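You operate a simulated robot arm through the tools that you are given. There is no shell and no other tool. Be economical: measure what you need, move in short steps, check, and stop when the job is done.

The job below is to be done with a simulated robot arm. You get a single attempt, and the scene is never put back.

TASK
Brush the dull end of the yellow-taped pipe bright at LO speed.
Fine: set the speed knob, switch the brush on, hold the end in the black ring till it shines, stand the pipe back in its pocket, switch off. Set down upright: what you pick out.

It is judged by the outcome, as a careful person would: the job done as asked, and still so three seconds after it is handed in. It fails if anything else is knocked over, pushed out of place, dropped, spilled or broken.

THE ROBOT
A 7-joint arm with a two-finger parallel gripper, fixed in place. Base frame: the origin is at the foot of the arm, x ahead of it, y to its left, z up. Units: m, rad, N and s.
With the tool pointing down near the work surface it reaches from about 0.24 to 0.68 m from the base axis. Its first joint turns from -1.152 to 1.152 rad. Payload 2.4 kg.
The TCP is the grasp point between the finger pads, 0.03 m short of the fingertips. In the tool frame z runs along the fingers and y along their closing line. Largest opening 0.094 m; finger width 0.028, thickness 0.01; the body of the gripper, 0.05 by 0.096 m, starts 0.055 m behind the TCP.
Orientation is that of the tool frame in the base frame, as [roll, pitch, yaw] about the fixed x, y, z axes, in that order (R = Rz(yaw) Ry(pitch) Rx(roll)). With the fingers straight down and closing along the base's y, the tool's x points along the base's -x, its y along +y and its z along -z.

THE INTERFACE
- The arm moves only by the tool drive_tool. Its argument "series" is a list of rows, each a list of 7 numbers: the shift along the base's x, y, z in m, then the turn, a rotation vector about the base's x, y, z in rad, then the finger opening in m, from 0 to 0.094. In form: [[tx, ty, tz, wx, wy, wz, jaw], ...]. A call has 1 to 20 rows; each row shifts and turns the commanded pose from where the row before left it. Each row takes 0.2 s and may step no farther than 0.05 m and 0.15 rad from the row before; otherwise, or with a gripper value out of range, the whole call is refused. A pose out of reach is approached as far as the arm can. The call stops where the force on the tool passes 80 N (or 10 N more than at its start, if that is more) or the arm is blocked; 0.2 s more then pass. The fingers move at their own pace (about 0.153 m/s each) and stop on an object; they squeeze with about 42 N. The grip force told is the motor's: it shows also when the fingers shut on nothing. Time passes only in rows, and 0.2 s behind the last, so rows that do not move let the fingers close. It gives the time, the measured TCP pose, the force on the tool (base axes), the opening and the grip force at its end, in the units of the frame above (readings bear some noise), with the torque about the TCP (base axes, N m) and any sound that the robot's microphone picked up.
- Cameras (640 x 400 px; columns grow to the right, rows downward): "scene" is fixed at [0.0612, 0.4736, 1.4554]; the picture's right is [-0.57, -0.82, 0.00], its down [-0.39, 0.28, -0.88] and it looks along [0.72, -0.50, -0.48] (base axes); focal length 299 px, centre (320, 200). "wrist" rides on the gripper at [0.076, 0.014, -0.102] in the tool frame; the picture's right is [-0.18, 0.98, 0.00], its down [-0.75, -0.14, -0.64] and it looks along [-0.63, -0.12, 0.77] (tool axes); focal length 243 px, centre (320, 200). There is no depth. A picture from a camera that has moved, and an enlarged one, comes with that camera's place and axes in the base frame and with its lens. The place of the scene camera against the robot may be out by one fixed shift of up to 0.018 m in any direction.
- grab_frame(camera): a new picture of that camera. The clock stands still meanwhile.
- enlarge(camera, box): a new picture of the part [left, top, right, bottom] of that camera's present view, enlarged. The clock stands still meanwhile.
- close_job(): hands the job in; it is judged then, once.

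Go step by step. Nothing tells you positions but the pictures and the camera data: compare them with the known pose of the tool, close in by small moves and look again before you grip or let go. The budget is 120 turns and 84 pictures, counting those below and the enlarged ones. Unless the task says otherwise, let go and move clear before handing in, and close with one line.

The tools are called after "Call:" as a command line: name --pt "numbers of a row" for each row, then --argument value for the rest, lists and objects as JSON in quotes. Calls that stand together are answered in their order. drive_tool: Moves the arm, as the interface text tells. Its arguments: {"type":"object","properties":{"series":{"type":"array","items":{"type":"array","items":{"type":"number"}}}},"required":["series"]} The other tools are called the same way: grab_frame (camera) takes a picture; enlarge (camera, box) takes an enlarged picture of a part of a camera's view; close_job () hands the job in.

At the start:

```text
t: 0.0
tool_pos: [0.303, 0.1713, 1.3307]
tool_rot: [-3.14, 0.0, -3.141]
ft_force: [0.0, -0.3, 0.8]
ft_torque: [-0.02, -0.03, 0.01]
finger_gap: 0.0938
finger_force: 0.0
```

scene: 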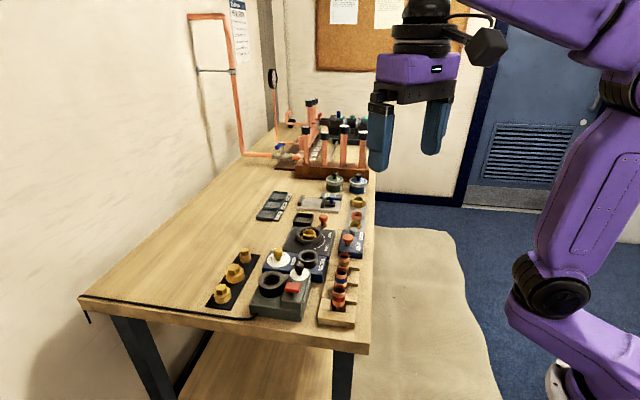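
wrist: 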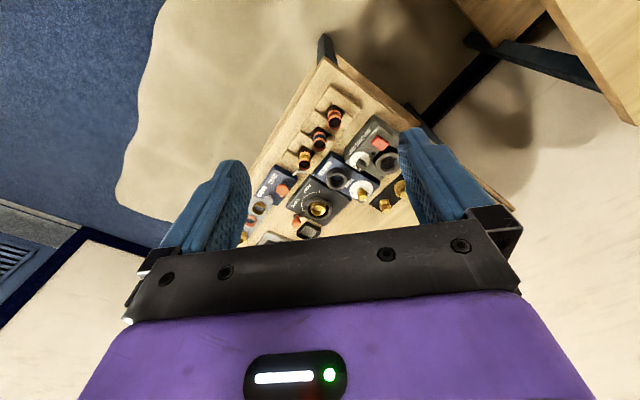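

I see a bench with several devices and a rack with taped pipes. I'll enlarge the scene to identify them.

Call:
enlarge --camera "scene" --box '[200, 220, 380, 333]'

Call:
enlarge --camera "scene" --box '[240, 90, 400, 220]'

Call:
enlarge --camera "wrist" --box '[230, 60, 430, 250]'

```text
3.54 times, centred on (290, 276) of scene
camera zoom: at [0.0612, 0.4736, 1.4554], right [-0.57, -0.82, 0.0], down [-0.39, 0.28, -0.88], along [0.72, -0.5, -0.48], focal length 1060 px, centre (426, -71)
```

zoom: 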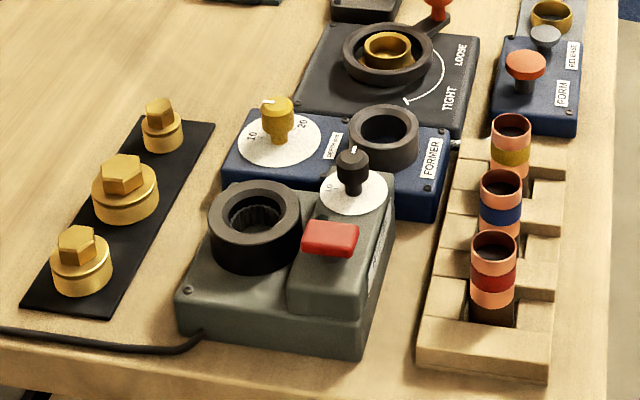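

```text
3.08 times, centred on (320, 155) of scene
camera zoom: at [0.0612, 0.4736, 1.4554], right [-0.57, -0.82, 0.0], down [-0.39, 0.28, -0.88], along [0.72, -0.5, -0.48], focal length 921 px, centre (320, 338)
```

zoom: 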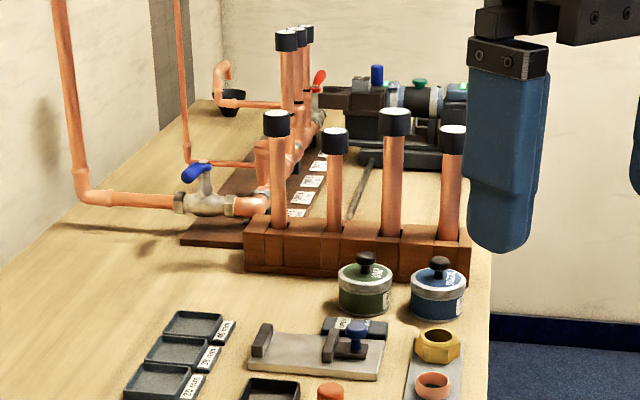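

```text
2.11 times, centred on (330, 155) of wrist
camera zoom: at [0.2267, 0.1851, 1.4343], right [0.18, 0.98, 0.0], down [0.75, -0.14, 0.64], along [0.63, -0.12, -0.77], focal length 511 px, centre (299, 295)
```

zoom: 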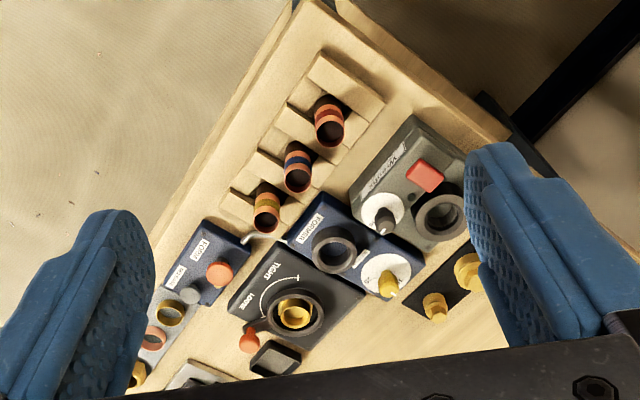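

Brush machine (grey) has a black ring, white dial and red switch; the pipe rack is alongside it. I'll lower the arm a bit for a better wrist view.

Call:
drive_tool --pt "0 -0.02 -0.04 0 0 0 0.094" --pt "0 -0.02 -0.04 0 0 0 0.094" --pt "-0.01 -0.02 -0.04 0 0 0 0.094" --pt "-0.01 -0.01 -0.03 0 0 0 0.094"

Call:
grab_frame --camera "wrist"

Call:
enlarge --camera "scene" --box '[250, 240, 370, 330]'

```text
t: 1.0
tool_pos: [0.2839, 0.1005, 1.1794]
tool_rot: [3.141, 0.0, -3.141]
ft_force: [0.6, -0.5, 0.0]
ft_torque: [-0.01, 0.02, 0.0]
finger_gap: 0.0946
finger_force: 0.1
```

```text
78 pictures are left
camera wrist: at [0.2066, 0.1138, 1.283], right [0.18, 0.98, 0.0], down [0.75, -0.14, 0.64], along [0.63, -0.12, -0.77], focal length 243 px, centre (320, 200)
```

wrist: 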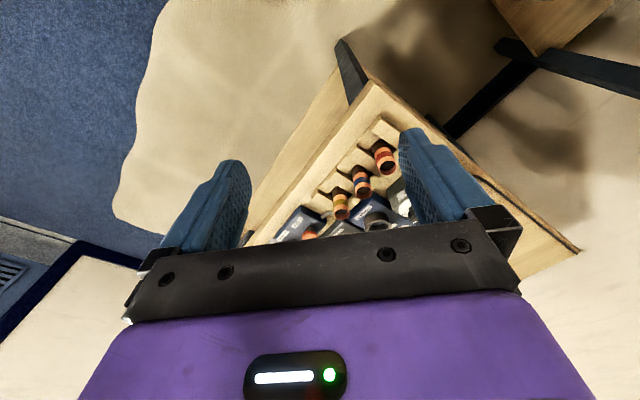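

```text
4.44 times, centred on (310, 285) of scene
camera zoom: at [0.0612, 0.4736, 1.4554], right [-0.57, -0.82, 0.0], down [-0.39, 0.28, -0.88], along [0.72, -0.5, -0.48], focal length 1330 px, centre (364, -178)
```

zoom: 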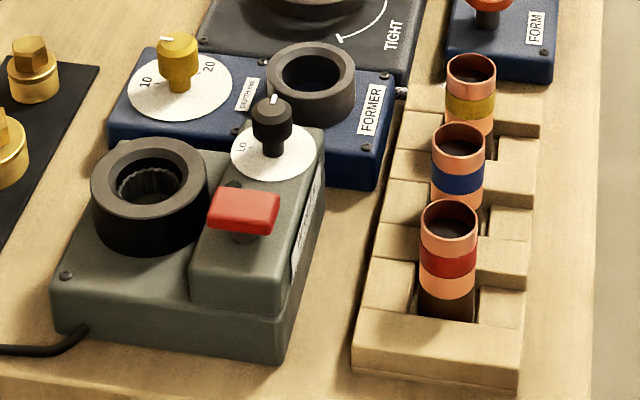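

Top of the yellow pipe triangulates to about (0.486, 0.101, 0.94). Its bottom end is probably the dull one. I'll look from another spot to locate the knob, switch and ring.

Call:
drive_tool --pt "-0.01 0.04 0.03 0 0 0 0.094" --pt "-0.01 0.04 0.03 0 0 0 0.094" --pt "-0.01 0.04 0.03 0 0 0 0.094" --pt "0 0.04 0.02 0 0 0 0.094" --pt "0 0.04 0.0 0 0 0 0.094"

Call:
grab_frame --camera "wrist"

Call:
enlarge --camera "wrist" --box '[220, 90, 400, 230]'

```text
refused: row 1 steps farther than a row can; nothing moved
```

```text
76 pictures are left
camera wrist: at [0.2066, 0.1138, 1.283], right [0.18, 0.98, 0.0], down [0.75, -0.14, 0.64], along [0.63, -0.12, -0.77], focal length 243 px, centre (320, 200)
```

wrist: 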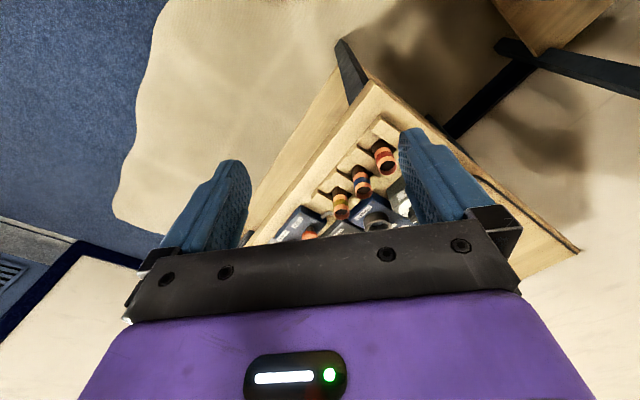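

```text
2.86 times, centred on (310, 160) of wrist
camera zoom: at [0.2066, 0.1138, 1.283], right [0.18, 0.98, 0.0], down [0.75, -0.14, 0.64], along [0.63, -0.12, -0.77], focal length 693 px, centre (349, 314)
```

zoom: 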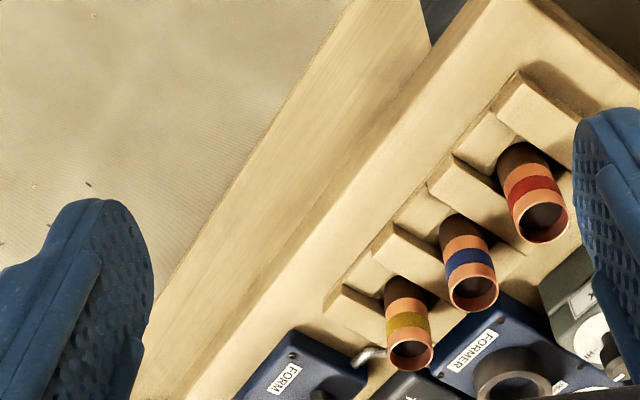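

The lower ends of the pipes are dark, so the bottom end is dull. Retry the move with smaller steps.

Call:
drive_tool --pt "-0.01 0.035 0.03 0 0 0 0.094" --pt "-0.01 0.035 0.03 0 0 0 0.094" --pt "0 0.035 0.03 0 0 0 0.094" --pt "0 0.035 0.03 0 0 0 0.094" --pt "0 0.035 0.0 0 0 0 0.094" --pt "0 0 0.0 0 0 0 0.094"

Call:
grab_frame --camera "wrist"

Call:
enlarge --camera "wrist" --box '[200, 80, 400, 230]'

```text
t: 2.4
tool_pos: [0.2627, 0.2765, 1.3033]
tool_rot: [3.142, 0.001, 3.141]
ft_force: [-0.3, -0.1, -0.5]
ft_torque: [-0.01, -0.03, -0.01]
finger_gap: 0.0938
finger_force: 0.0
```

```text
74 pictures are left
camera wrist: at [0.1862, 0.2893, 1.4054], right [0.18, 0.98, 0.0], down [0.75, -0.14, 0.64], along [0.63, -0.12, -0.77], focal length 243 px, centre (320, 200)
```

wrist: 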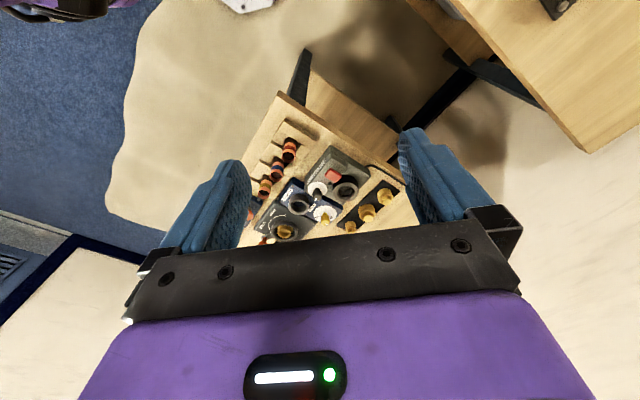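

```text
2.67 times, centred on (300, 155) of wrist
camera zoom: at [0.1862, 0.2893, 1.4054], right [0.18, 0.98, 0.0], down [0.75, -0.14, 0.64], along [0.63, -0.12, -0.77], focal length 647 px, centre (373, 320)
```

zoom: 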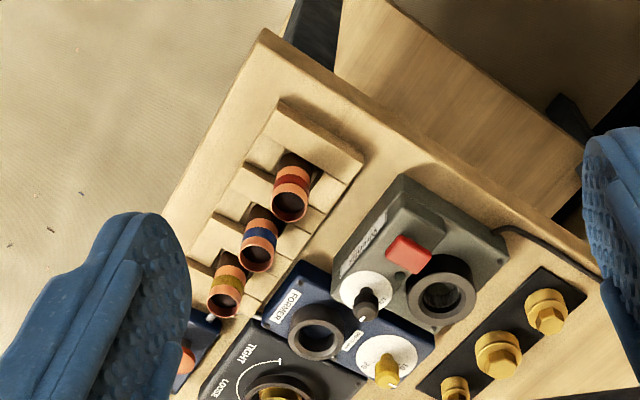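

Estimates: knob top (0.521, 0.221, 0.986), red switch (0.477, 0.263, 0.973), ring top (0.548, 0.284, 0.937), yellow pipe top (0.509, 0.096, 0.96), with the table turned about 45°. Now a closer look at the dial and switch.

Call:
enlarge --camera "wrist" --box '[295, 140, 365, 205]'

Call:
enlarge --camera "scene" --box '[250, 250, 330, 325]'

```text
6.15 times, centred on (330, 172) of wrist
camera zoom: at [0.1862, 0.2893, 1.4054], right [0.18, 0.98, 0.0], down [0.75, -0.14, 0.64], along [0.63, -0.12, -0.77], focal length 1493 px, centre (258, 369)
```

zoom: 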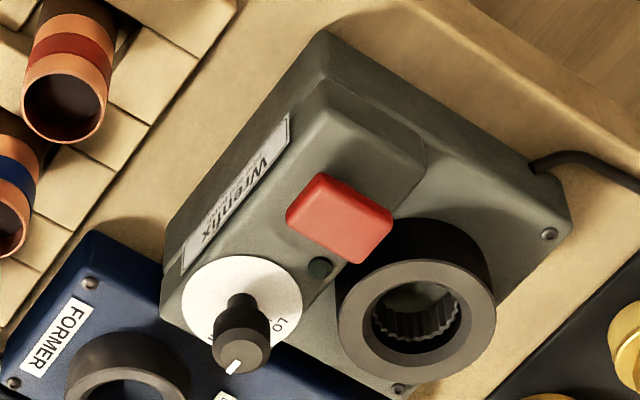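

```text
5.33 times, centred on (290, 288) of scene
camera zoom: at [0.0611, 0.4736, 1.4554], right [-0.57, -0.82, 0.0], down [-0.39, 0.28, -0.88], along [0.72, -0.5, -0.48], focal length 1596 px, centre (480, -267)
```

zoom: 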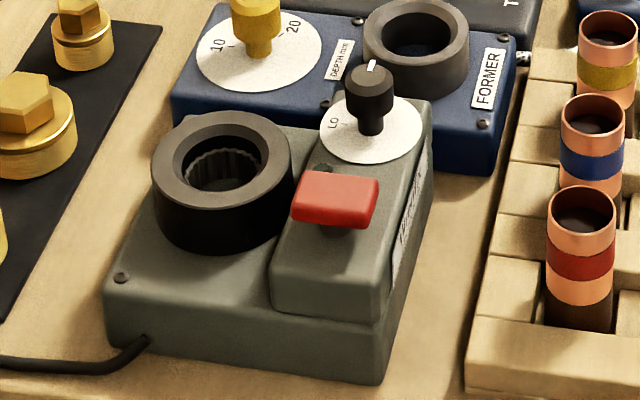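

The mark on the knob points roughly along −37°, and LO lies at about +45°, so it needs around +80° of turn. I'll pre-rotate the tool by −40° and move above the knob.

Call:
drive_tool --pt "0.032 -0.007 -0.026 0 0 -0.0875 0.06" --pt "0.032 -0.007 -0.026 0 0 -0.0875 0.06" --pt "0.032 -0.007 -0.026 0 0 -0.0875 0.06" --pt "0.032 -0.007 -0.026 0 0 -0.0875 0.06" --pt "0.032 -0.007 -0.026 0 0 -0.0875 0.06" --pt "0.032 -0.007 -0.026 0 0 -0.0875 0.06" --pt "0.032 -0.007 -0.026 0 0 -0.0875 0.06" --pt "0.032 -0.007 -0.026 0 0 -0.0875 0.06" --pt "0 0 0 0 0 0 0.06"

Call:
grab_frame --camera "wrist"

Call:
enlarge --camera "scene" --box '[250, 210, 370, 320]'

```text
t: 4.4
tool_pos: [0.5209, 0.2209, 1.0936]
tool_rot: [-3.141, -0.001, 2.439]
ft_force: [0.9, -0.6, 0.7]
ft_torque: [-0.01, 0.02, -0.03]
finger_gap: 0.0602
finger_force: 0.0
```

```text
70 pictures are left
camera wrist: at [0.4719, 0.2795, 1.1971], right [0.77, 0.63, 0.0], down [0.48, -0.59, 0.64], along [0.41, -0.5, -0.77], focal length 243 px, centre (320, 200)
```

wrist: 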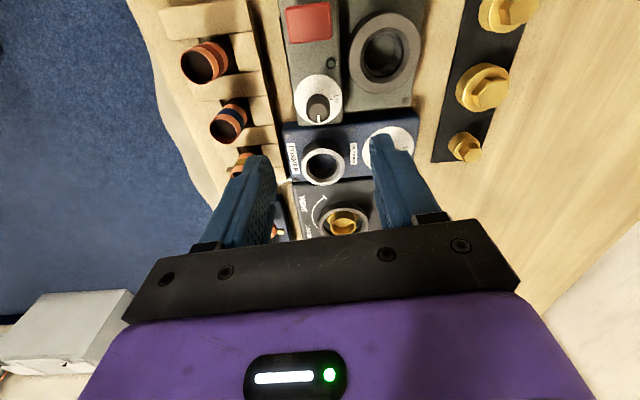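

```text
3.64 times, centred on (310, 265) of scene
camera zoom: at [0.0612, 0.4736, 1.4554], right [-0.57, -0.82, 0.0], down [-0.39, 0.28, -0.88], along [0.72, -0.5, -0.48], focal length 1088 px, centre (356, -36)
```

zoom: 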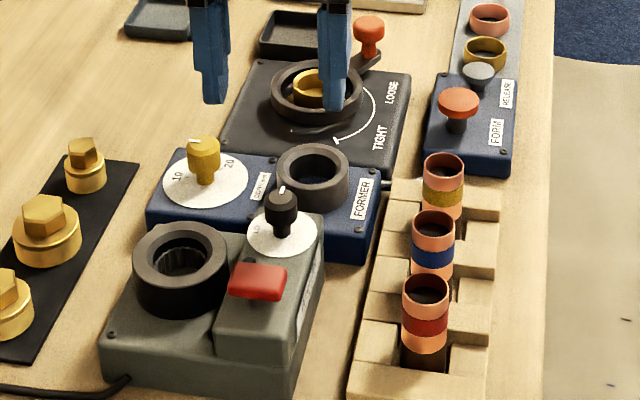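

The wrist view agrees: knob at (0.518, 0.221). I'll check the mark and labels closely.

Call:
enlarge --camera "wrist" --box '[280, 60, 360, 130]'

```text
5.71 times, centred on (320, 95) of wrist
camera zoom: at [0.4719, 0.2795, 1.1971], right [0.77, 0.63, 0.0], down [0.48, -0.59, 0.64], along [0.41, -0.5, -0.77], focal length 1386 px, centre (320, 800)
```

zoom: 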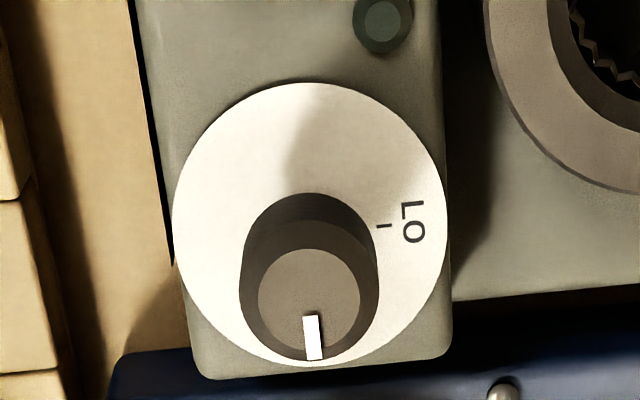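

LO is at about +39°, with the mark at −45°, so about 84° (1.47 rad) to turn. Descending with the fingers around the knob.

Call:
drive_tool --pt "-0.001 0 -0.03 0 0 0 0.05" --pt "-0.001 0 -0.03 0 0 0 0.05" --pt "0 0 -0.02 0 0 0 0.05" --pt "0 0 -0.01 0 0 0 0.05" --pt "0 0 -0.008 0 0 0 0.05"

Call:
grab_frame --camera "wrist"

Call:
enlarge --camera "scene" --box '[250, 220, 350, 310]'

```text
t: 5.6
tool_pos: [0.5174, 0.2204, 0.9945]
tool_rot: [3.141, 0.001, 2.442]
ft_force: [0.8, 0.6, 0.9]
ft_torque: [-0.02, -0.01, -0.04]
finger_gap: 0.0501
finger_force: 0.2
```

```text
67 pictures are left
camera wrist: at [0.4681, 0.2803, 1.0977], right [0.77, 0.63, 0.0], down [0.49, -0.59, 0.64], along [0.41, -0.5, -0.77], focal length 243 px, centre (320, 200)
```

wrist: 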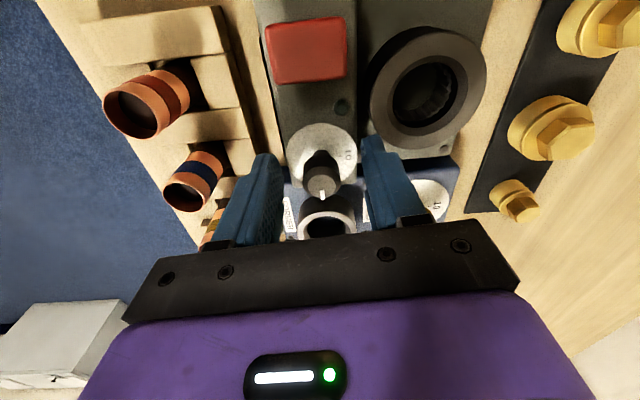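

```text
4.44 times, centred on (300, 265) of scene
camera zoom: at [0.0612, 0.4736, 1.4554], right [-0.57, -0.82, 0.0], down [-0.39, 0.28, -0.88], along [0.72, -0.5, -0.48], focal length 1330 px, centre (409, -89)
```

zoom: 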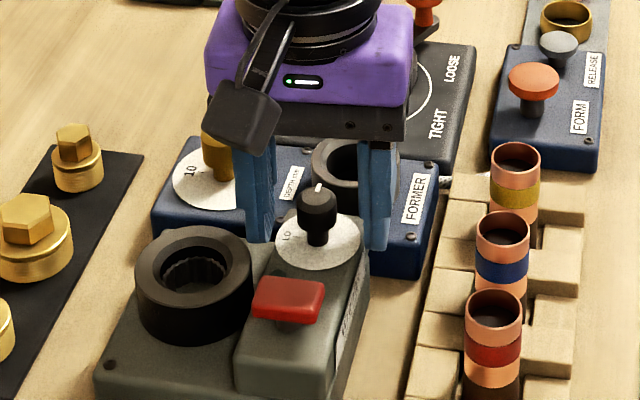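

The knob top sits centred between the fingers. Closing on it and turning about +1.45 rad.

Call:
drive_tool --pt "0 0 0 0 0 0 0.01" --pt "0 0 0 0 0 0 0.01" --pt "0 0 0 0 0 0 0.01"

Call:
drive_tool --pt "0 0 0 0 0 0.1 0.01" --pt "0 0 0 0 0 0.1 0.01" --pt "0 0 0 0 0 0.1 0.01"

Call:
grab_frame --camera "wrist"

```text
t: 6.4
tool_pos: [0.5187, 0.2211, 0.994]
tool_rot: [-3.14, 0.001, 2.443]
ft_force: [6.4, 5.4, -6.9]
ft_torque: [-0.19, -0.06, 0.02]
finger_gap: 0.0207
finger_force: 45.1
```

```text
t: 7.2
tool_pos: [0.5172, 0.2217, 0.9941]
tool_rot: [-3.141, -0.001, 2.743]
ft_force: [13.2, 9.5, -18.8]
ft_torque: [-0.11, -0.24, 0.0]
finger_gap: 0.0209
finger_force: 45.1
```

```text
65 pictures are left
camera wrist: at [0.4528, 0.2635, 1.0977], right [0.55, 0.83, 0.0], down [0.64, -0.42, 0.64], along [0.54, -0.35, -0.77], focal length 243 px, centre (320, 200)
```

wrist: 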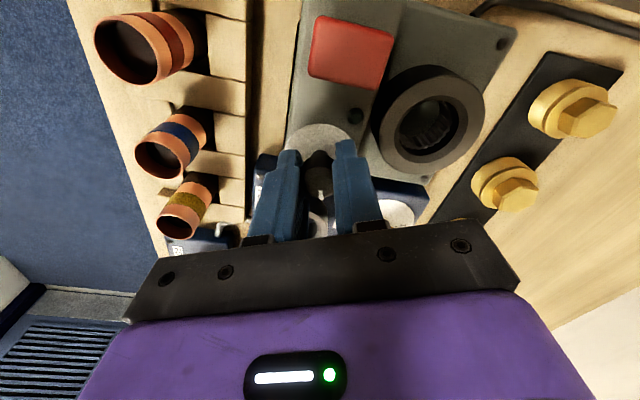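

Call:
enlarge --camera "wrist" --box '[280, 110, 360, 220]'

```text
3.64 times, centred on (320, 165) of wrist
camera zoom: at [0.4528, 0.2635, 1.0977], right [0.55, 0.83, 0.0], down [0.64, -0.42, 0.64], along [0.54, -0.35, -0.77], focal length 882 px, centre (320, 327)
```

zoom: 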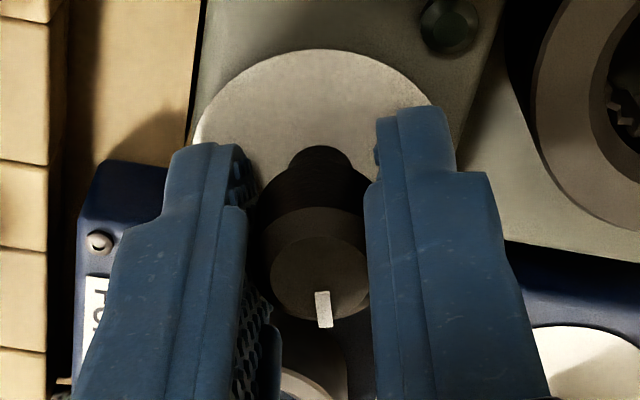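

The knob turns with the gripper. Continuing the turn.

Call:
drive_tool --pt "0 0 0 0 0 0.1 0.01" --pt "0 0 0 0 0 0.1 0.01" --pt "0 0 0 0 0 0.1 0.01" --pt "0 0 0 0 0 0.1 0.01" --pt "0 0 0 0 0 0.1 0.01" --pt "0 0 0 0 0 0.1 0.01" --pt "0 0 0 0 0 0.1 0.01" --pt "0 0 0 0 0 0.1 0.01" --pt "0 0 0 0 0 0.1 0.01" --pt "0 0 0 0 0 0.1 0.01" --pt "0 0 0 0 0 0.1 0.01" --pt "0 0 0 0 0 0.05 0.01" --pt "0 0 0 0 0 0 0.01"

Call:
enlarge --camera "wrist" --box '[270, 100, 370, 220]'

Call:
enlarge --camera "scene" --box '[260, 240, 340, 310]'

```text
t: 10.0
tool_pos: [0.5177, 0.2203, 0.9941]
tool_rot: [-3.141, 0.0, -2.39]
ft_force: [8.7, 7.2, -25.3]
ft_torque: [0.92, -0.63, -0.01]
finger_gap: 0.0206
finger_force: 44.8
```

```text
3.33 times, centred on (320, 160) of wrist
camera zoom: at [0.4522, 0.1788, 1.0978], right [-0.54, 0.84, 0.0], down [0.65, 0.41, 0.64], along [0.54, 0.34, -0.77], focal length 809 px, centre (320, 333)
```

zoom: 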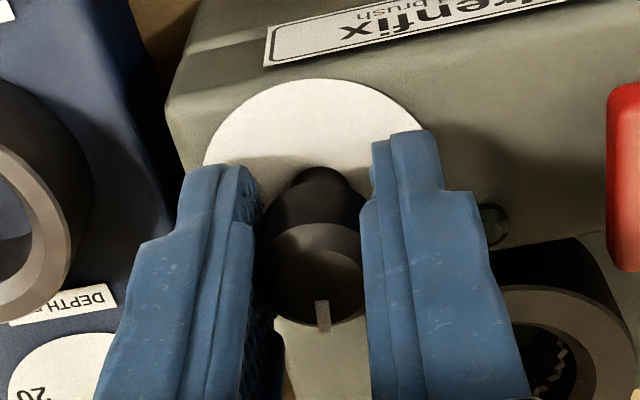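

```text
5.71 times, centred on (300, 275) of scene
camera zoom: at [0.0618, 0.4739, 1.4553], right [-0.57, -0.82, 0.0], down [-0.39, 0.28, -0.88], along [0.72, -0.5, -0.48], focal length 1710 px, centre (434, -229)
```

zoom: 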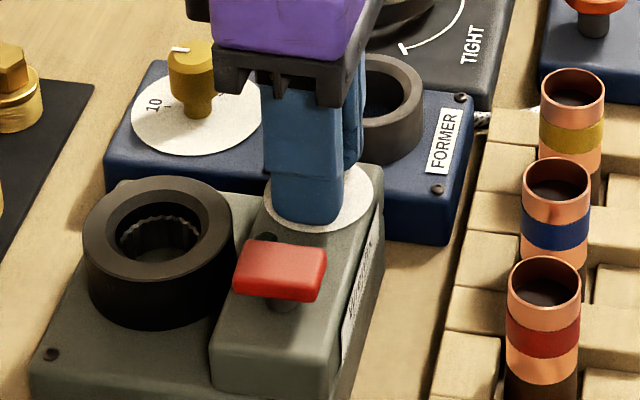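

The mark should now be at about 39°. Releasing slightly, rising and checking.

Call:
drive_tool --pt "0 0 0 0 0 0 0.045" --pt "0 0 0 0 0 0 0.045" --pt "0 0 0.03 0 0 0 0.045" --pt "0 0 0.03 0 0 0 0.045" --pt "-0.01 -0.01 0.04 0 0 0 0.045"

Call:
grab_frame --camera "wrist"

Call:
enlarge --camera "wrist" --box '[270, 40, 370, 160]'

Call:
enlarge --camera "scene" --box '[260, 240, 340, 310]'

```text
t: 11.2
tool_pos: [0.5096, 0.2087, 1.0959]
tool_rot: [-3.141, 0.002, -2.393]
ft_force: [0.5, 1.3, 0.3]
ft_torque: [-0.02, 0.02, 0.01]
finger_gap: 0.0449
finger_force: 0.0
```

```text
61 pictures are left
camera wrist: at [0.4439, 0.1663, 1.1993], right [-0.54, 0.84, 0.0], down [0.65, 0.41, 0.64], along [0.54, 0.34, -0.77], focal length 243 px, centre (320, 200)
```

wrist: 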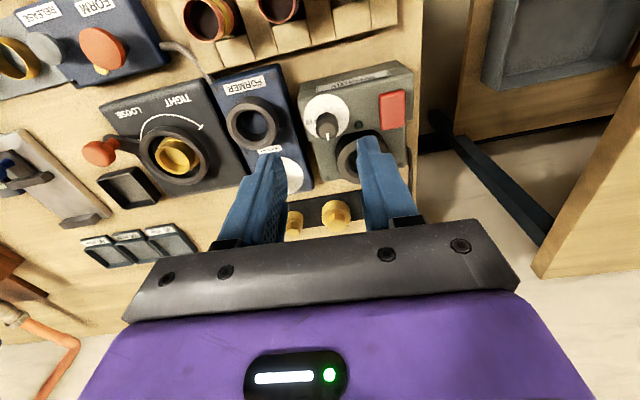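

```text
3.33 times, centred on (320, 100) of wrist
camera zoom: at [0.4439, 0.1663, 1.1993], right [-0.54, 0.84, 0.0], down [0.65, 0.41, 0.64], along [0.54, 0.34, -0.77], focal length 809 px, centre (320, 533)
```

zoom: 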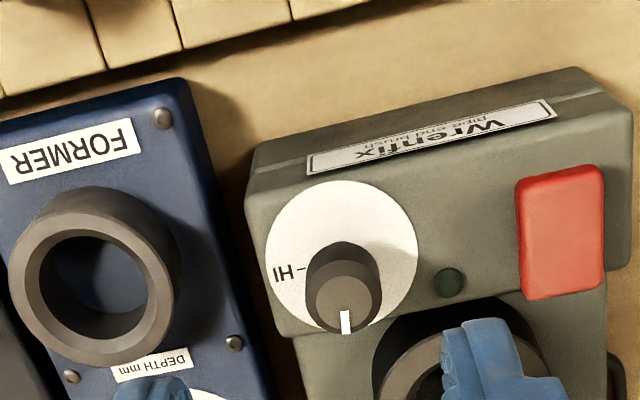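

```text
5.71 times, centred on (300, 275) of scene
camera zoom: at [0.0611, 0.4736, 1.4554], right [-0.57, -0.82, 0.0], down [-0.39, 0.28, -0.88], along [0.72, -0.5, -0.48], focal length 1710 px, centre (434, -229)
```

zoom: 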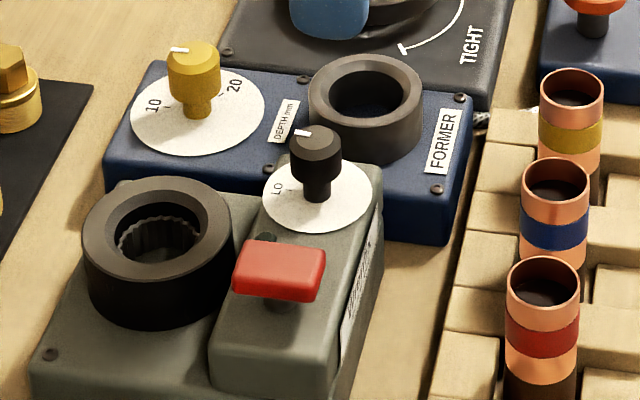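

The pointer now sits on LO. Next: press the red switch with closed fingers, coming down at (0.476, 0.262).

Call:
drive_tool --pt "-0.011 0.018 0 0 0 0 0" --pt "-0.011 0.018 0 0 0 0 0" --pt "-0.0116 0.0173 0 0 0 0 0" --pt "0 0 -0.03 0 0 0 0" --pt "0 0 -0.03 0 0 0 0" --pt "0 0 -0.012 0 0 0 0" --pt "0 0 -0.009 0 0 0 0"

Call:
grab_frame --camera "wrist"

Call:
enlarge --camera "scene" --box '[260, 240, 340, 310]'

```text
t: 12.8
tool_pos: [0.4734, 0.2638, 1.0125]
tool_rot: [3.141, 0.001, -2.391]
ft_force: [-0.2, 0.7, 0.8]
ft_torque: [0.0, -0.01, 0.0]
finger_gap: 0.0
finger_force: 33.3
```

```text
58 pictures are left
camera wrist: at [0.4078, 0.2227, 1.1164], right [-0.54, 0.84, 0.0], down [0.65, 0.41, 0.64], along [0.54, 0.34, -0.77], focal length 243 px, centre (320, 200)
```

wrist: 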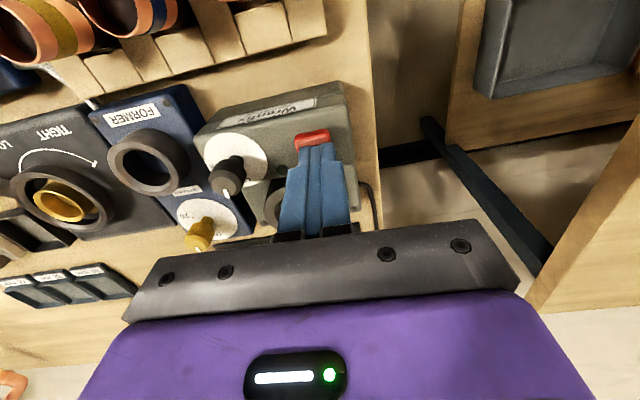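

```text
5.71 times, centred on (300, 275) of scene
camera zoom: at [0.0611, 0.4736, 1.4554], right [-0.57, -0.82, 0.0], down [-0.39, 0.28, -0.88], along [0.72, -0.5, -0.48], focal length 1710 px, centre (434, -229)
```

zoom: 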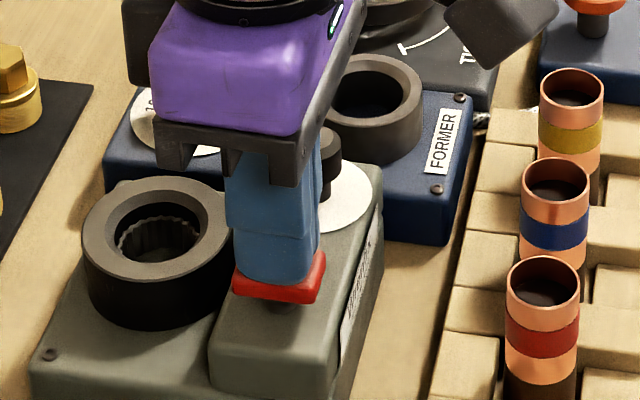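

The fingertips are above the red switch; pressing down in small steps.

Call:
drive_tool --pt "0 0 -0.004 0 0 0 0" --pt "0 0 -0.003 0 0 0 0" --pt "0 0 -0.003 0 0 0 0" --pt "0 0 -0.002 0 0 0 0"

Call:
enlarge --camera "scene" --box '[260, 240, 340, 310]'

```text
t: 13.8
tool_pos: [0.4735, 0.2642, 1.0047]
tool_rot: [3.141, 0.003, -2.392]
ft_force: [-10.6, -2.8, 36.2]
ft_torque: [-0.15, 0.36, -0.03]
finger_gap: 0.0001
finger_force: 32.7
heard: click
```

```text
5.71 times, centred on (300, 275) of scene
camera zoom: at [0.0603, 0.4732, 1.4556], right [-0.57, -0.82, 0.0], down [-0.39, 0.28, -0.88], along [0.72, -0.5, -0.48], focal length 1710 px, centre (434, -229)
```

zoom: 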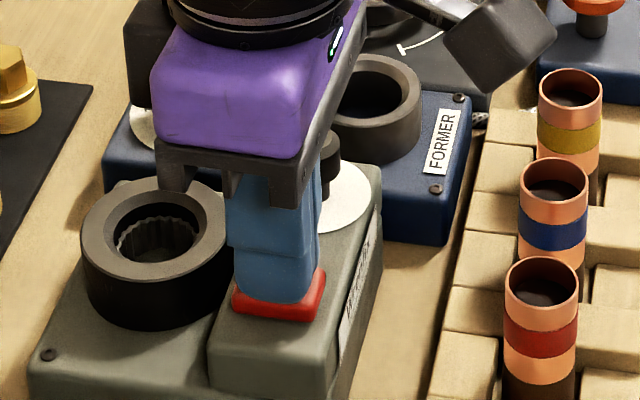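

Heard a click. Lifting and checking the lamp.

Call:
drive_tool --pt "0 0 0.02 0 0 0 0" --pt "0 0 0.04 0 0 0 0" --pt "0.0 -0.02 0.04 0 0 0 0" --pt "0.0 -0.02 0.04 0 0 0 0.05"

Call:
enlarge --camera "scene" --box '[260, 240, 340, 310]'

Call:
enlarge --camera "wrist" --box '[270, 60, 400, 160]'

```text
t: 14.8
tool_pos: [0.4748, 0.2252, 1.1417]
tool_rot: [-3.141, 0.0, -2.391]
ft_force: [0.9, 0.2, -0.9]
ft_torque: [-0.02, 0.01, -0.01]
finger_gap: 0.0497
finger_force: 0.0
```

```text
5.71 times, centred on (300, 275) of scene
camera zoom: at [0.0611, 0.4736, 1.4554], right [-0.57, -0.82, 0.0], down [-0.39, 0.28, -0.88], along [0.72, -0.5, -0.48], focal length 1710 px, centre (434, -229)
```

zoom: 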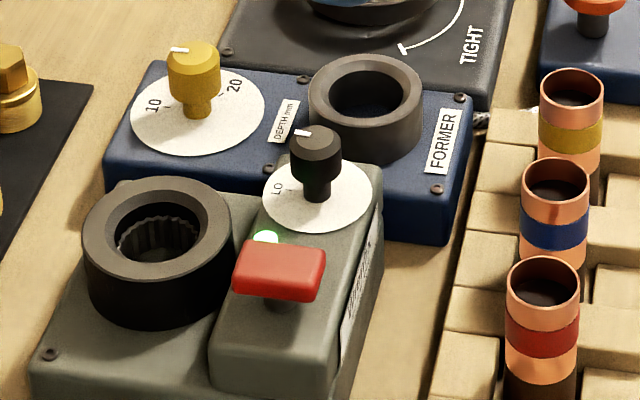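

```text
4.00 times, centred on (335, 110) of wrist
camera zoom: at [0.4081, 0.1833, 1.2452], right [-0.54, 0.84, 0.0], down [0.65, 0.41, 0.64], along [0.54, 0.34, -0.77], focal length 970 px, centre (260, 560)
```

zoom: 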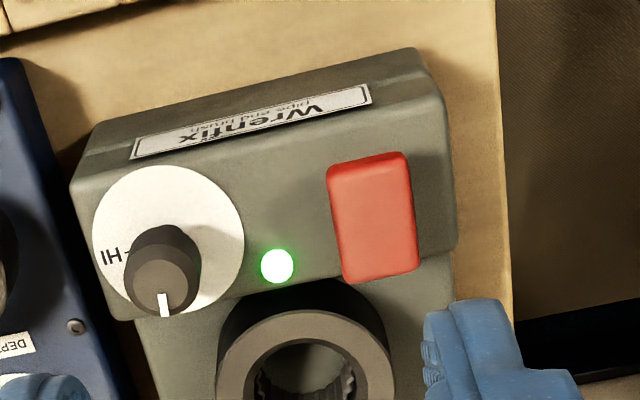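

The green lamp is on. Now going above the yellow pipe, with the fingers rotated to close across the rack (45°).

Call:
drive_tool --pt "0.0031 -0.0118 0 0 0 -0.137 0.06" --pt "0.0031 -0.0118 0 0 0 -0.137 0.06" --pt "0.0031 -0.0118 0 0 0 -0.137 0.06" --pt "0.0031 -0.0118 0 0 0 -0.137 0.06" --pt "0.0031 -0.0118 0 0 0 -0.137 0.06" --pt "0.0031 -0.0118 0 0 0 -0.137 0.06" --pt "0.0031 -0.0118 0 0 0 -0.137 0.06" --pt "0.0031 -0.0118 -0.01 0 0 -0.137 0.06" --pt "0.0031 -0.0118 -0.02 0 0 -0.137 0.06" --pt "0.0031 -0.0118 -0.02 0 0 -0.137 0.06" --pt "0.0031 -0.0118 -0.02 0 0 -0.137 0.06" --pt "0 0 0 0 0 0 0.06"

Call:
grab_frame --camera "wrist"

Call:
enlarge --camera "wrist" --box '[270, 80, 370, 180]'

```text
t: 17.4
tool_pos: [0.5081, 0.0931, 1.0731]
tool_rot: [-3.141, -0.001, 2.383]
ft_force: [0.0, 0.7, -0.5]
ft_torque: [0.03, 0.01, 0.02]
finger_gap: 0.0599
finger_force: 0.1
```

```text
53 pictures are left
camera wrist: at [0.4628, 0.1552, 1.1757], right [0.81, 0.59, 0.0], down [0.45, -0.62, 0.64], along [0.38, -0.52, -0.77], focal length 243 px, centre (320, 200)
```

wrist: 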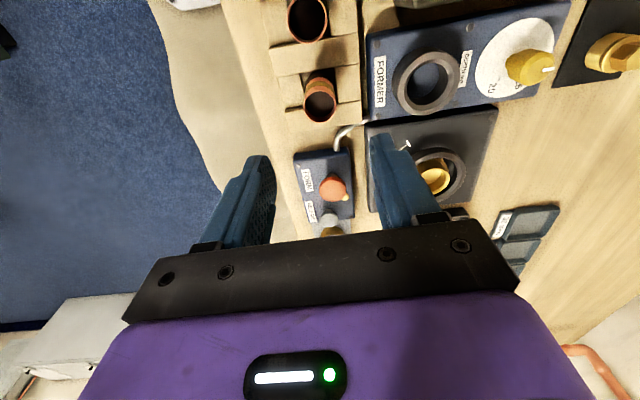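

```text
4.00 times, centred on (320, 130) of wrist
camera zoom: at [0.4628, 0.1552, 1.1757], right [0.81, 0.59, 0.0], down [0.45, -0.62, 0.64], along [0.38, -0.52, -0.77], focal length 970 px, centre (320, 480)
```

zoom: 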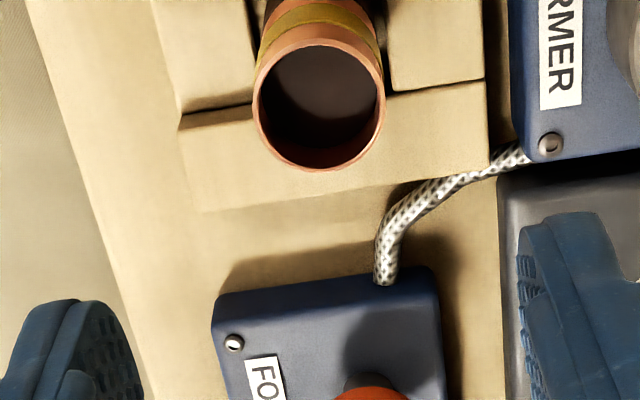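

Pipe top refines to (0.5065, 0.0958), diameter about 28 mm. Descending with a 50 mm opening.

Call:
drive_tool --pt "-0.0016 0.0027 -0.03 0 0 0 0.05" --pt "0 0 -0.035 0 0 0 0.05" --pt "0 0 -0.025 0 0 0 0.05"

Call:
grab_frame --camera "wrist"

Call:
enlarge --camera "scene" --box '[280, 200, 380, 280]'

```text
t: 18.2
tool_pos: [0.5066, 0.0956, 0.9843]
tool_rot: [-3.141, -0.001, 2.383]
ft_force: [-0.2, 0.3, 0.0]
ft_torque: [-0.02, 0.0, 0.02]
finger_gap: 0.0499
finger_force: 0.1
```

```text
51 pictures are left
camera wrist: at [0.4612, 0.1575, 1.0868], right [0.81, 0.59, 0.0], down [0.45, -0.62, 0.64], along [0.38, -0.52, -0.77], focal length 243 px, centre (320, 200)
```

wrist: 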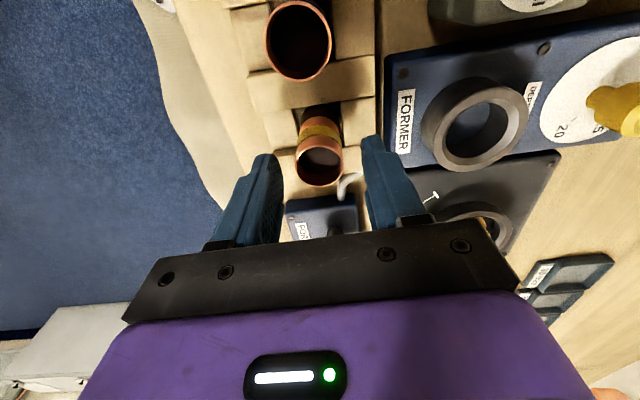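

```text
5.00 times, centred on (330, 240) of scene
camera zoom: at [0.0611, 0.4736, 1.4554], right [-0.57, -0.82, 0.0], down [-0.39, 0.28, -0.88], along [0.72, -0.5, -0.48], focal length 1496 px, centre (270, 0)
```

zoom: 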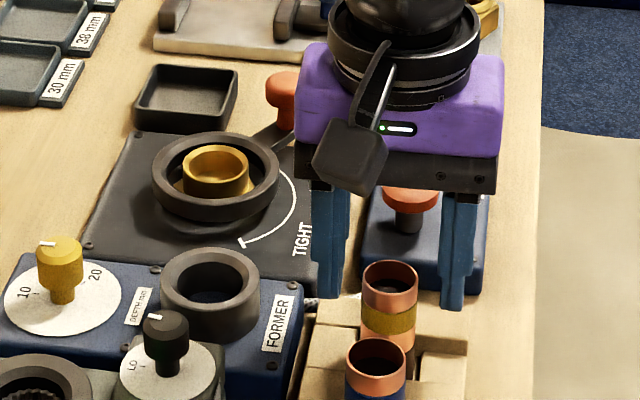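

Centred: pipe rim at z≈0.959. Lowering to z 0.946 and gripping.

Call:
drive_tool --pt "0 0 -0.02 0 0 0 0.05" --pt "0 0 -0.018 0 0 0 0.05" --pt "0 0 0 0 0 0 0.02" --pt "0 0 0 0 0 0 0.02" --pt "0 0 0 0 0 0 0.02"

Call:
enlarge --camera "wrist" --box '[240, 80, 400, 220]'

Call:
enlarge --camera "scene" --box '[280, 200, 380, 280]'

```text
t: 19.0
tool_pos: [0.5056, 0.0936, 0.9497]
tool_rot: [-3.135, -0.003, 2.386]
ft_force: [-9.0, -4.4, 19.8]
ft_torque: [-0.52, 0.35, 0.15]
finger_gap: 0.0324
finger_force: 10.8
stopped in row 3: the force on the tool passed its limit at 84 N (the readings are from after the stop); the commanded pose is now the measured one
```

```text
2.86 times, centred on (320, 150) of wrist
camera zoom: at [0.4593, 0.1564, 1.053], right [0.81, 0.59, -0.01], down [0.46, -0.62, 0.64], along [0.37, -0.52, -0.77], focal length 693 px, centre (320, 343)
```

zoom: 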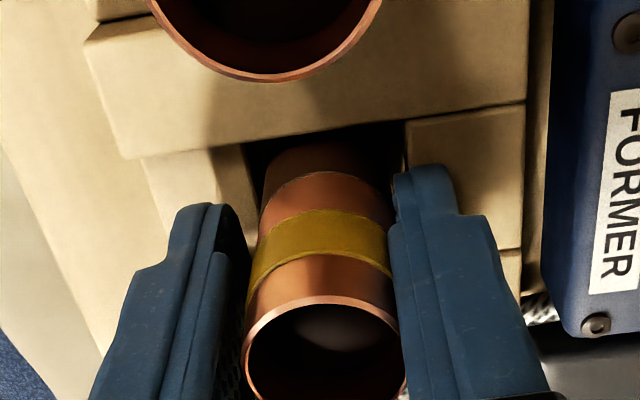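

```text
5.00 times, centred on (330, 240) of scene
camera zoom: at [0.0606, 0.4735, 1.4555], right [-0.57, -0.82, 0.0], down [-0.39, 0.28, -0.88], along [0.72, -0.5, -0.48], focal length 1496 px, centre (270, 0)
```

zoom: 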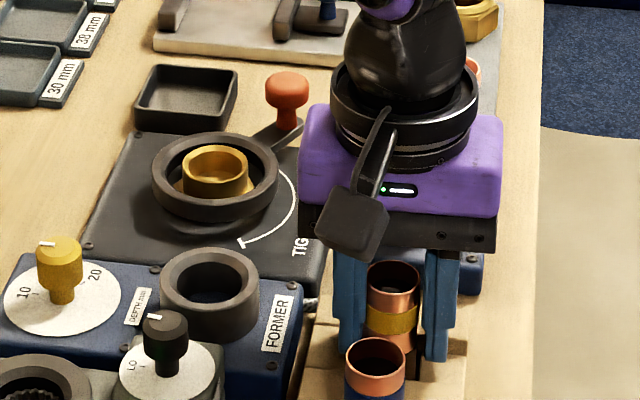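

The force limit tripped, likely the fingertips touching the rack's side blocks. Opening, rising 6 mm, and gripping higher.

Call:
drive_tool --pt "0 0 0.003 0 0 0 0.045" --pt "0.0007 0.0015 0.004 0 0 0 0.045" --pt "0 0 0 0 0 0 0.045"

Call:
enlarge --camera "wrist" --box '[240, 80, 400, 220]'

```text
t: 19.8
tool_pos: [0.5063, 0.096, 0.9548]
tool_rot: [-3.136, -0.001, 2.383]
ft_force: [1.2, 0.6, -0.4]
ft_torque: [0.0, 0.05, 0.01]
finger_gap: 0.0452
finger_force: 0.0
```

```text
2.86 times, centred on (320, 150) of wrist
camera zoom: at [0.4607, 0.1579, 1.059], right [0.81, 0.59, -0.01], down [0.45, -0.62, 0.64], along [0.37, -0.52, -0.77], focal length 693 px, centre (320, 343)
```

zoom: 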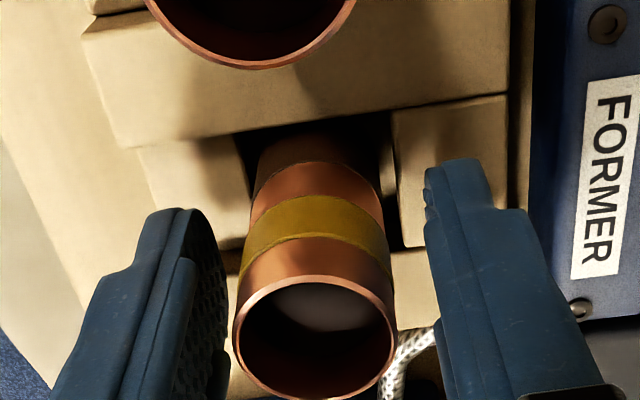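

Clear now. Closing on the pipe.

Call:
drive_tool --pt "-0.001 -0.0007 0 0.0041 -0.0039 0 0.045" --pt "0 0 0 0 0 0 0.02" --pt "0 0 0 0 0 0 0.02" --pt "0 0 0 0 0 0 0.02"

```text
t: 20.8
tool_pos: [0.5051, 0.0945, 0.9558]
tool_rot: [3.141, 0.001, 2.383]
ft_force: [0.1, 0.6, 1.8]
ft_torque: [0.07, -0.06, -0.01]
finger_gap: 0.0264
finger_force: 41.5
```

Gripped (26 mm), little side force. Lifting straight up.

Call:
drive_tool --pt "0 0 0.02 0 0 0 0.02" --pt "0 0 0.03 0 0 0 0.02" --pt "0 0 0.04 0 0 0 0.02" --pt "0 0 0.03 0 0 0 0.02"

Call:
enlarge --camera "scene" --box '[270, 180, 390, 300]'

Call:
enlarge --camera "wrist" --box '[240, 80, 400, 220]'

```text
t: 21.8
tool_pos: [0.5059, 0.0939, 1.0765]
tool_rot: [-3.14, -0.001, 2.385]
ft_force: [-0.6, -0.3, -0.5]
ft_torque: [0.02, 0.0, -0.01]
finger_gap: 0.0263
finger_force: 41.7
```

```text
3.33 times, centred on (330, 240) of scene
camera zoom: at [0.0611, 0.4736, 1.4554], right [-0.57, -0.82, 0.0], down [-0.39, 0.28, -0.88], along [0.72, -0.5, -0.48], focal length 998 px, centre (287, 67)
```

zoom: 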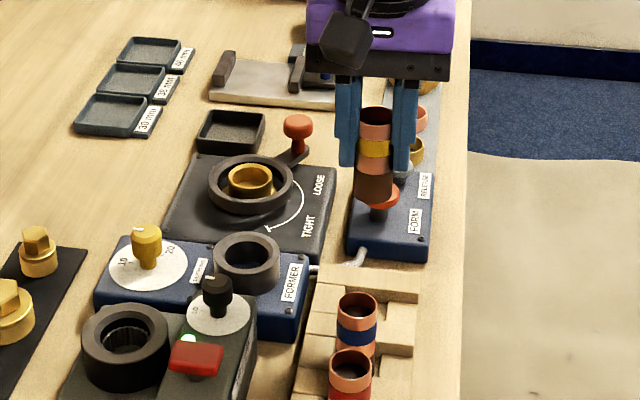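

```text
2.86 times, centred on (320, 150) of wrist
camera zoom: at [0.4596, 0.1572, 1.1796], right [0.81, 0.59, 0.0], down [0.45, -0.62, 0.64], along [0.38, -0.52, -0.77], focal length 693 px, centre (320, 343)
```

zoom: 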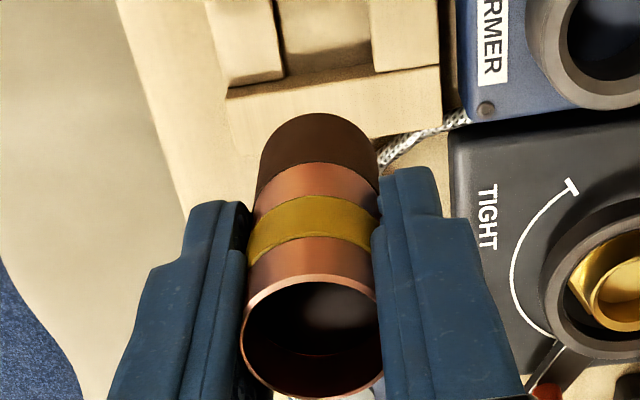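

The pipe is about 62 mm long with its lower ~22 mm dull. Moving over the brush ring at this height.

Call:
drive_tool --pt "0.007 0.032 0.004 0 0 0 0.02" --pt "0.007 0.032 0.004 0 0 0 0.02" --pt "0.007 0.032 0 0 0 0 0.02" --pt "0.007 0.032 0 0 0 0 0.02" --pt "0.007 0.032 0 0 0 0 0.02" --pt "0.0065 0.03 0 0 0 0 0.02" --pt "0 0 0 0 0 0 0.02"

Call:
grab_frame --camera "wrist"

Call:
enlarge --camera "scene" --box '[230, 210, 350, 320]'

```text
t: 23.4
tool_pos: [0.5468, 0.285, 1.0854]
tool_rot: [-3.141, -0.002, 2.385]
ft_force: [-0.3, -0.8, 0.5]
ft_torque: [-0.01, 0.02, -0.01]
finger_gap: 0.0263
finger_force: 42.4
```

```text
44 pictures are left
camera wrist: at [0.5007, 0.3476, 1.1887], right [0.81, 0.59, 0.0], down [0.45, -0.62, 0.64], along [0.38, -0.52, -0.77], focal length 243 px, centre (320, 200)
```

wrist: 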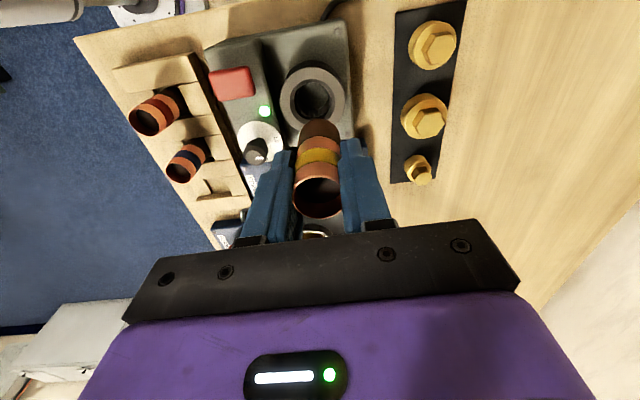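

```text
3.64 times, centred on (290, 265) of scene
camera zoom: at [0.0611, 0.4736, 1.4554], right [-0.57, -0.82, 0.0], down [-0.39, 0.28, -0.88], along [0.72, -0.5, -0.48], focal length 1088 px, centre (429, -36)
```

zoom: 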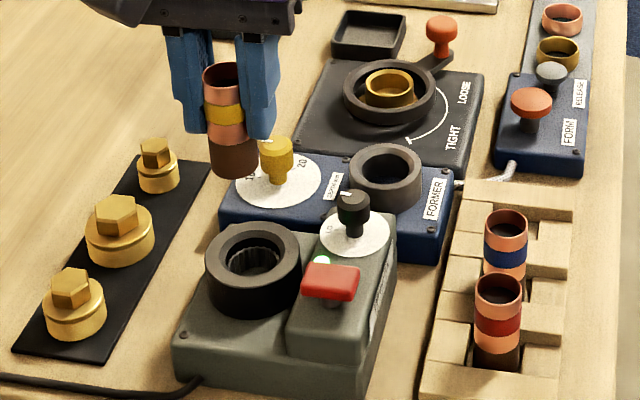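

Call:
enlarge --camera "wrist" --box '[260, 50, 380, 150]'

```text
4.00 times, centred on (320, 100) of wrist
camera zoom: at [0.5007, 0.3476, 1.1887], right [0.81, 0.59, 0.0], down [0.45, -0.62, 0.64], along [0.38, -0.52, -0.77], focal length 970 px, centre (320, 600)
```

zoom: 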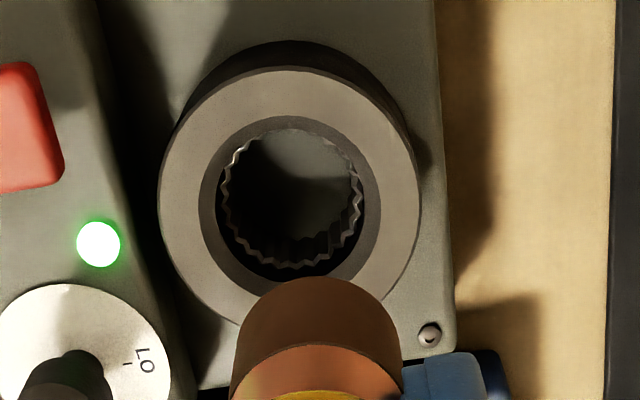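

Ring centre refines to roughly (0.5395, 0.283) with its top near z 0.953. Shifting there and lowering until the pipe end sits just above the ring to check.

Call:
drive_tool --pt "-0.0073 -0.002 -0.02 0 0 0 0.02" --pt "0 0 -0.025 0 0 0 0.02" --pt "0 0 -0.01 0 0 0 0.02" --pt "0 0 0 0 0 0 0.02"

Call:
enlarge --camera "wrist" --box '[240, 50, 400, 190]'

Call:
enlarge --camera "scene" --box '[240, 220, 340, 310]'

```text
t: 24.4
tool_pos: [0.5401, 0.2834, 1.0302]
tool_rot: [3.141, -0.001, 2.384]
ft_force: [-1.0, 0.3, 0.1]
ft_torque: [0.03, 0.0, -0.01]
finger_gap: 0.0266
finger_force: 42.2
```

```text
2.86 times, centred on (320, 120) of wrist
camera zoom: at [0.4937, 0.3443, 1.133], right [0.81, 0.59, 0.0], down [0.45, -0.62, 0.64], along [0.38, -0.52, -0.77], focal length 693 px, centre (320, 429)
```

zoom: 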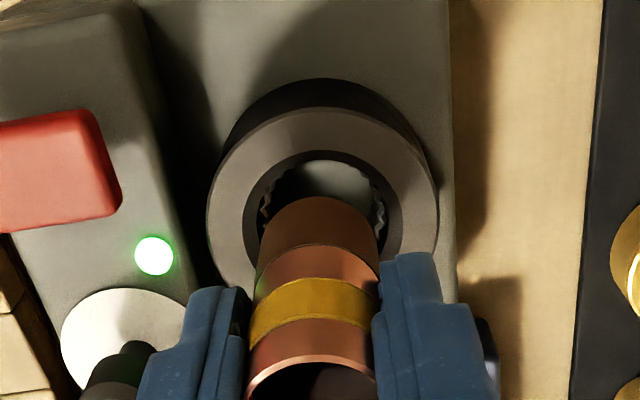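

```text
4.44 times, centred on (290, 265) of scene
camera zoom: at [0.0612, 0.4736, 1.4554], right [-0.57, -0.82, 0.0], down [-0.39, 0.28, -0.88], along [0.72, -0.5, -0.48], focal length 1330 px, centre (453, -89)
```

zoom: 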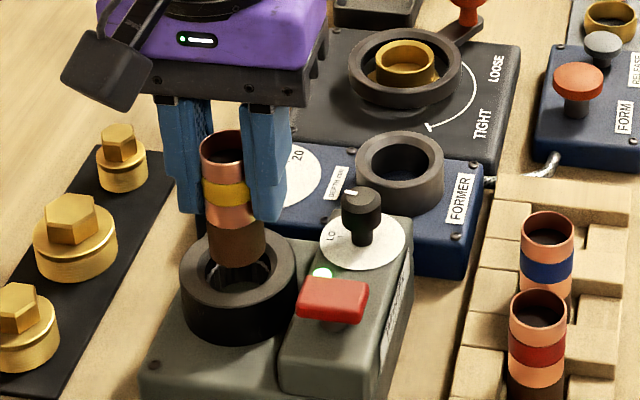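

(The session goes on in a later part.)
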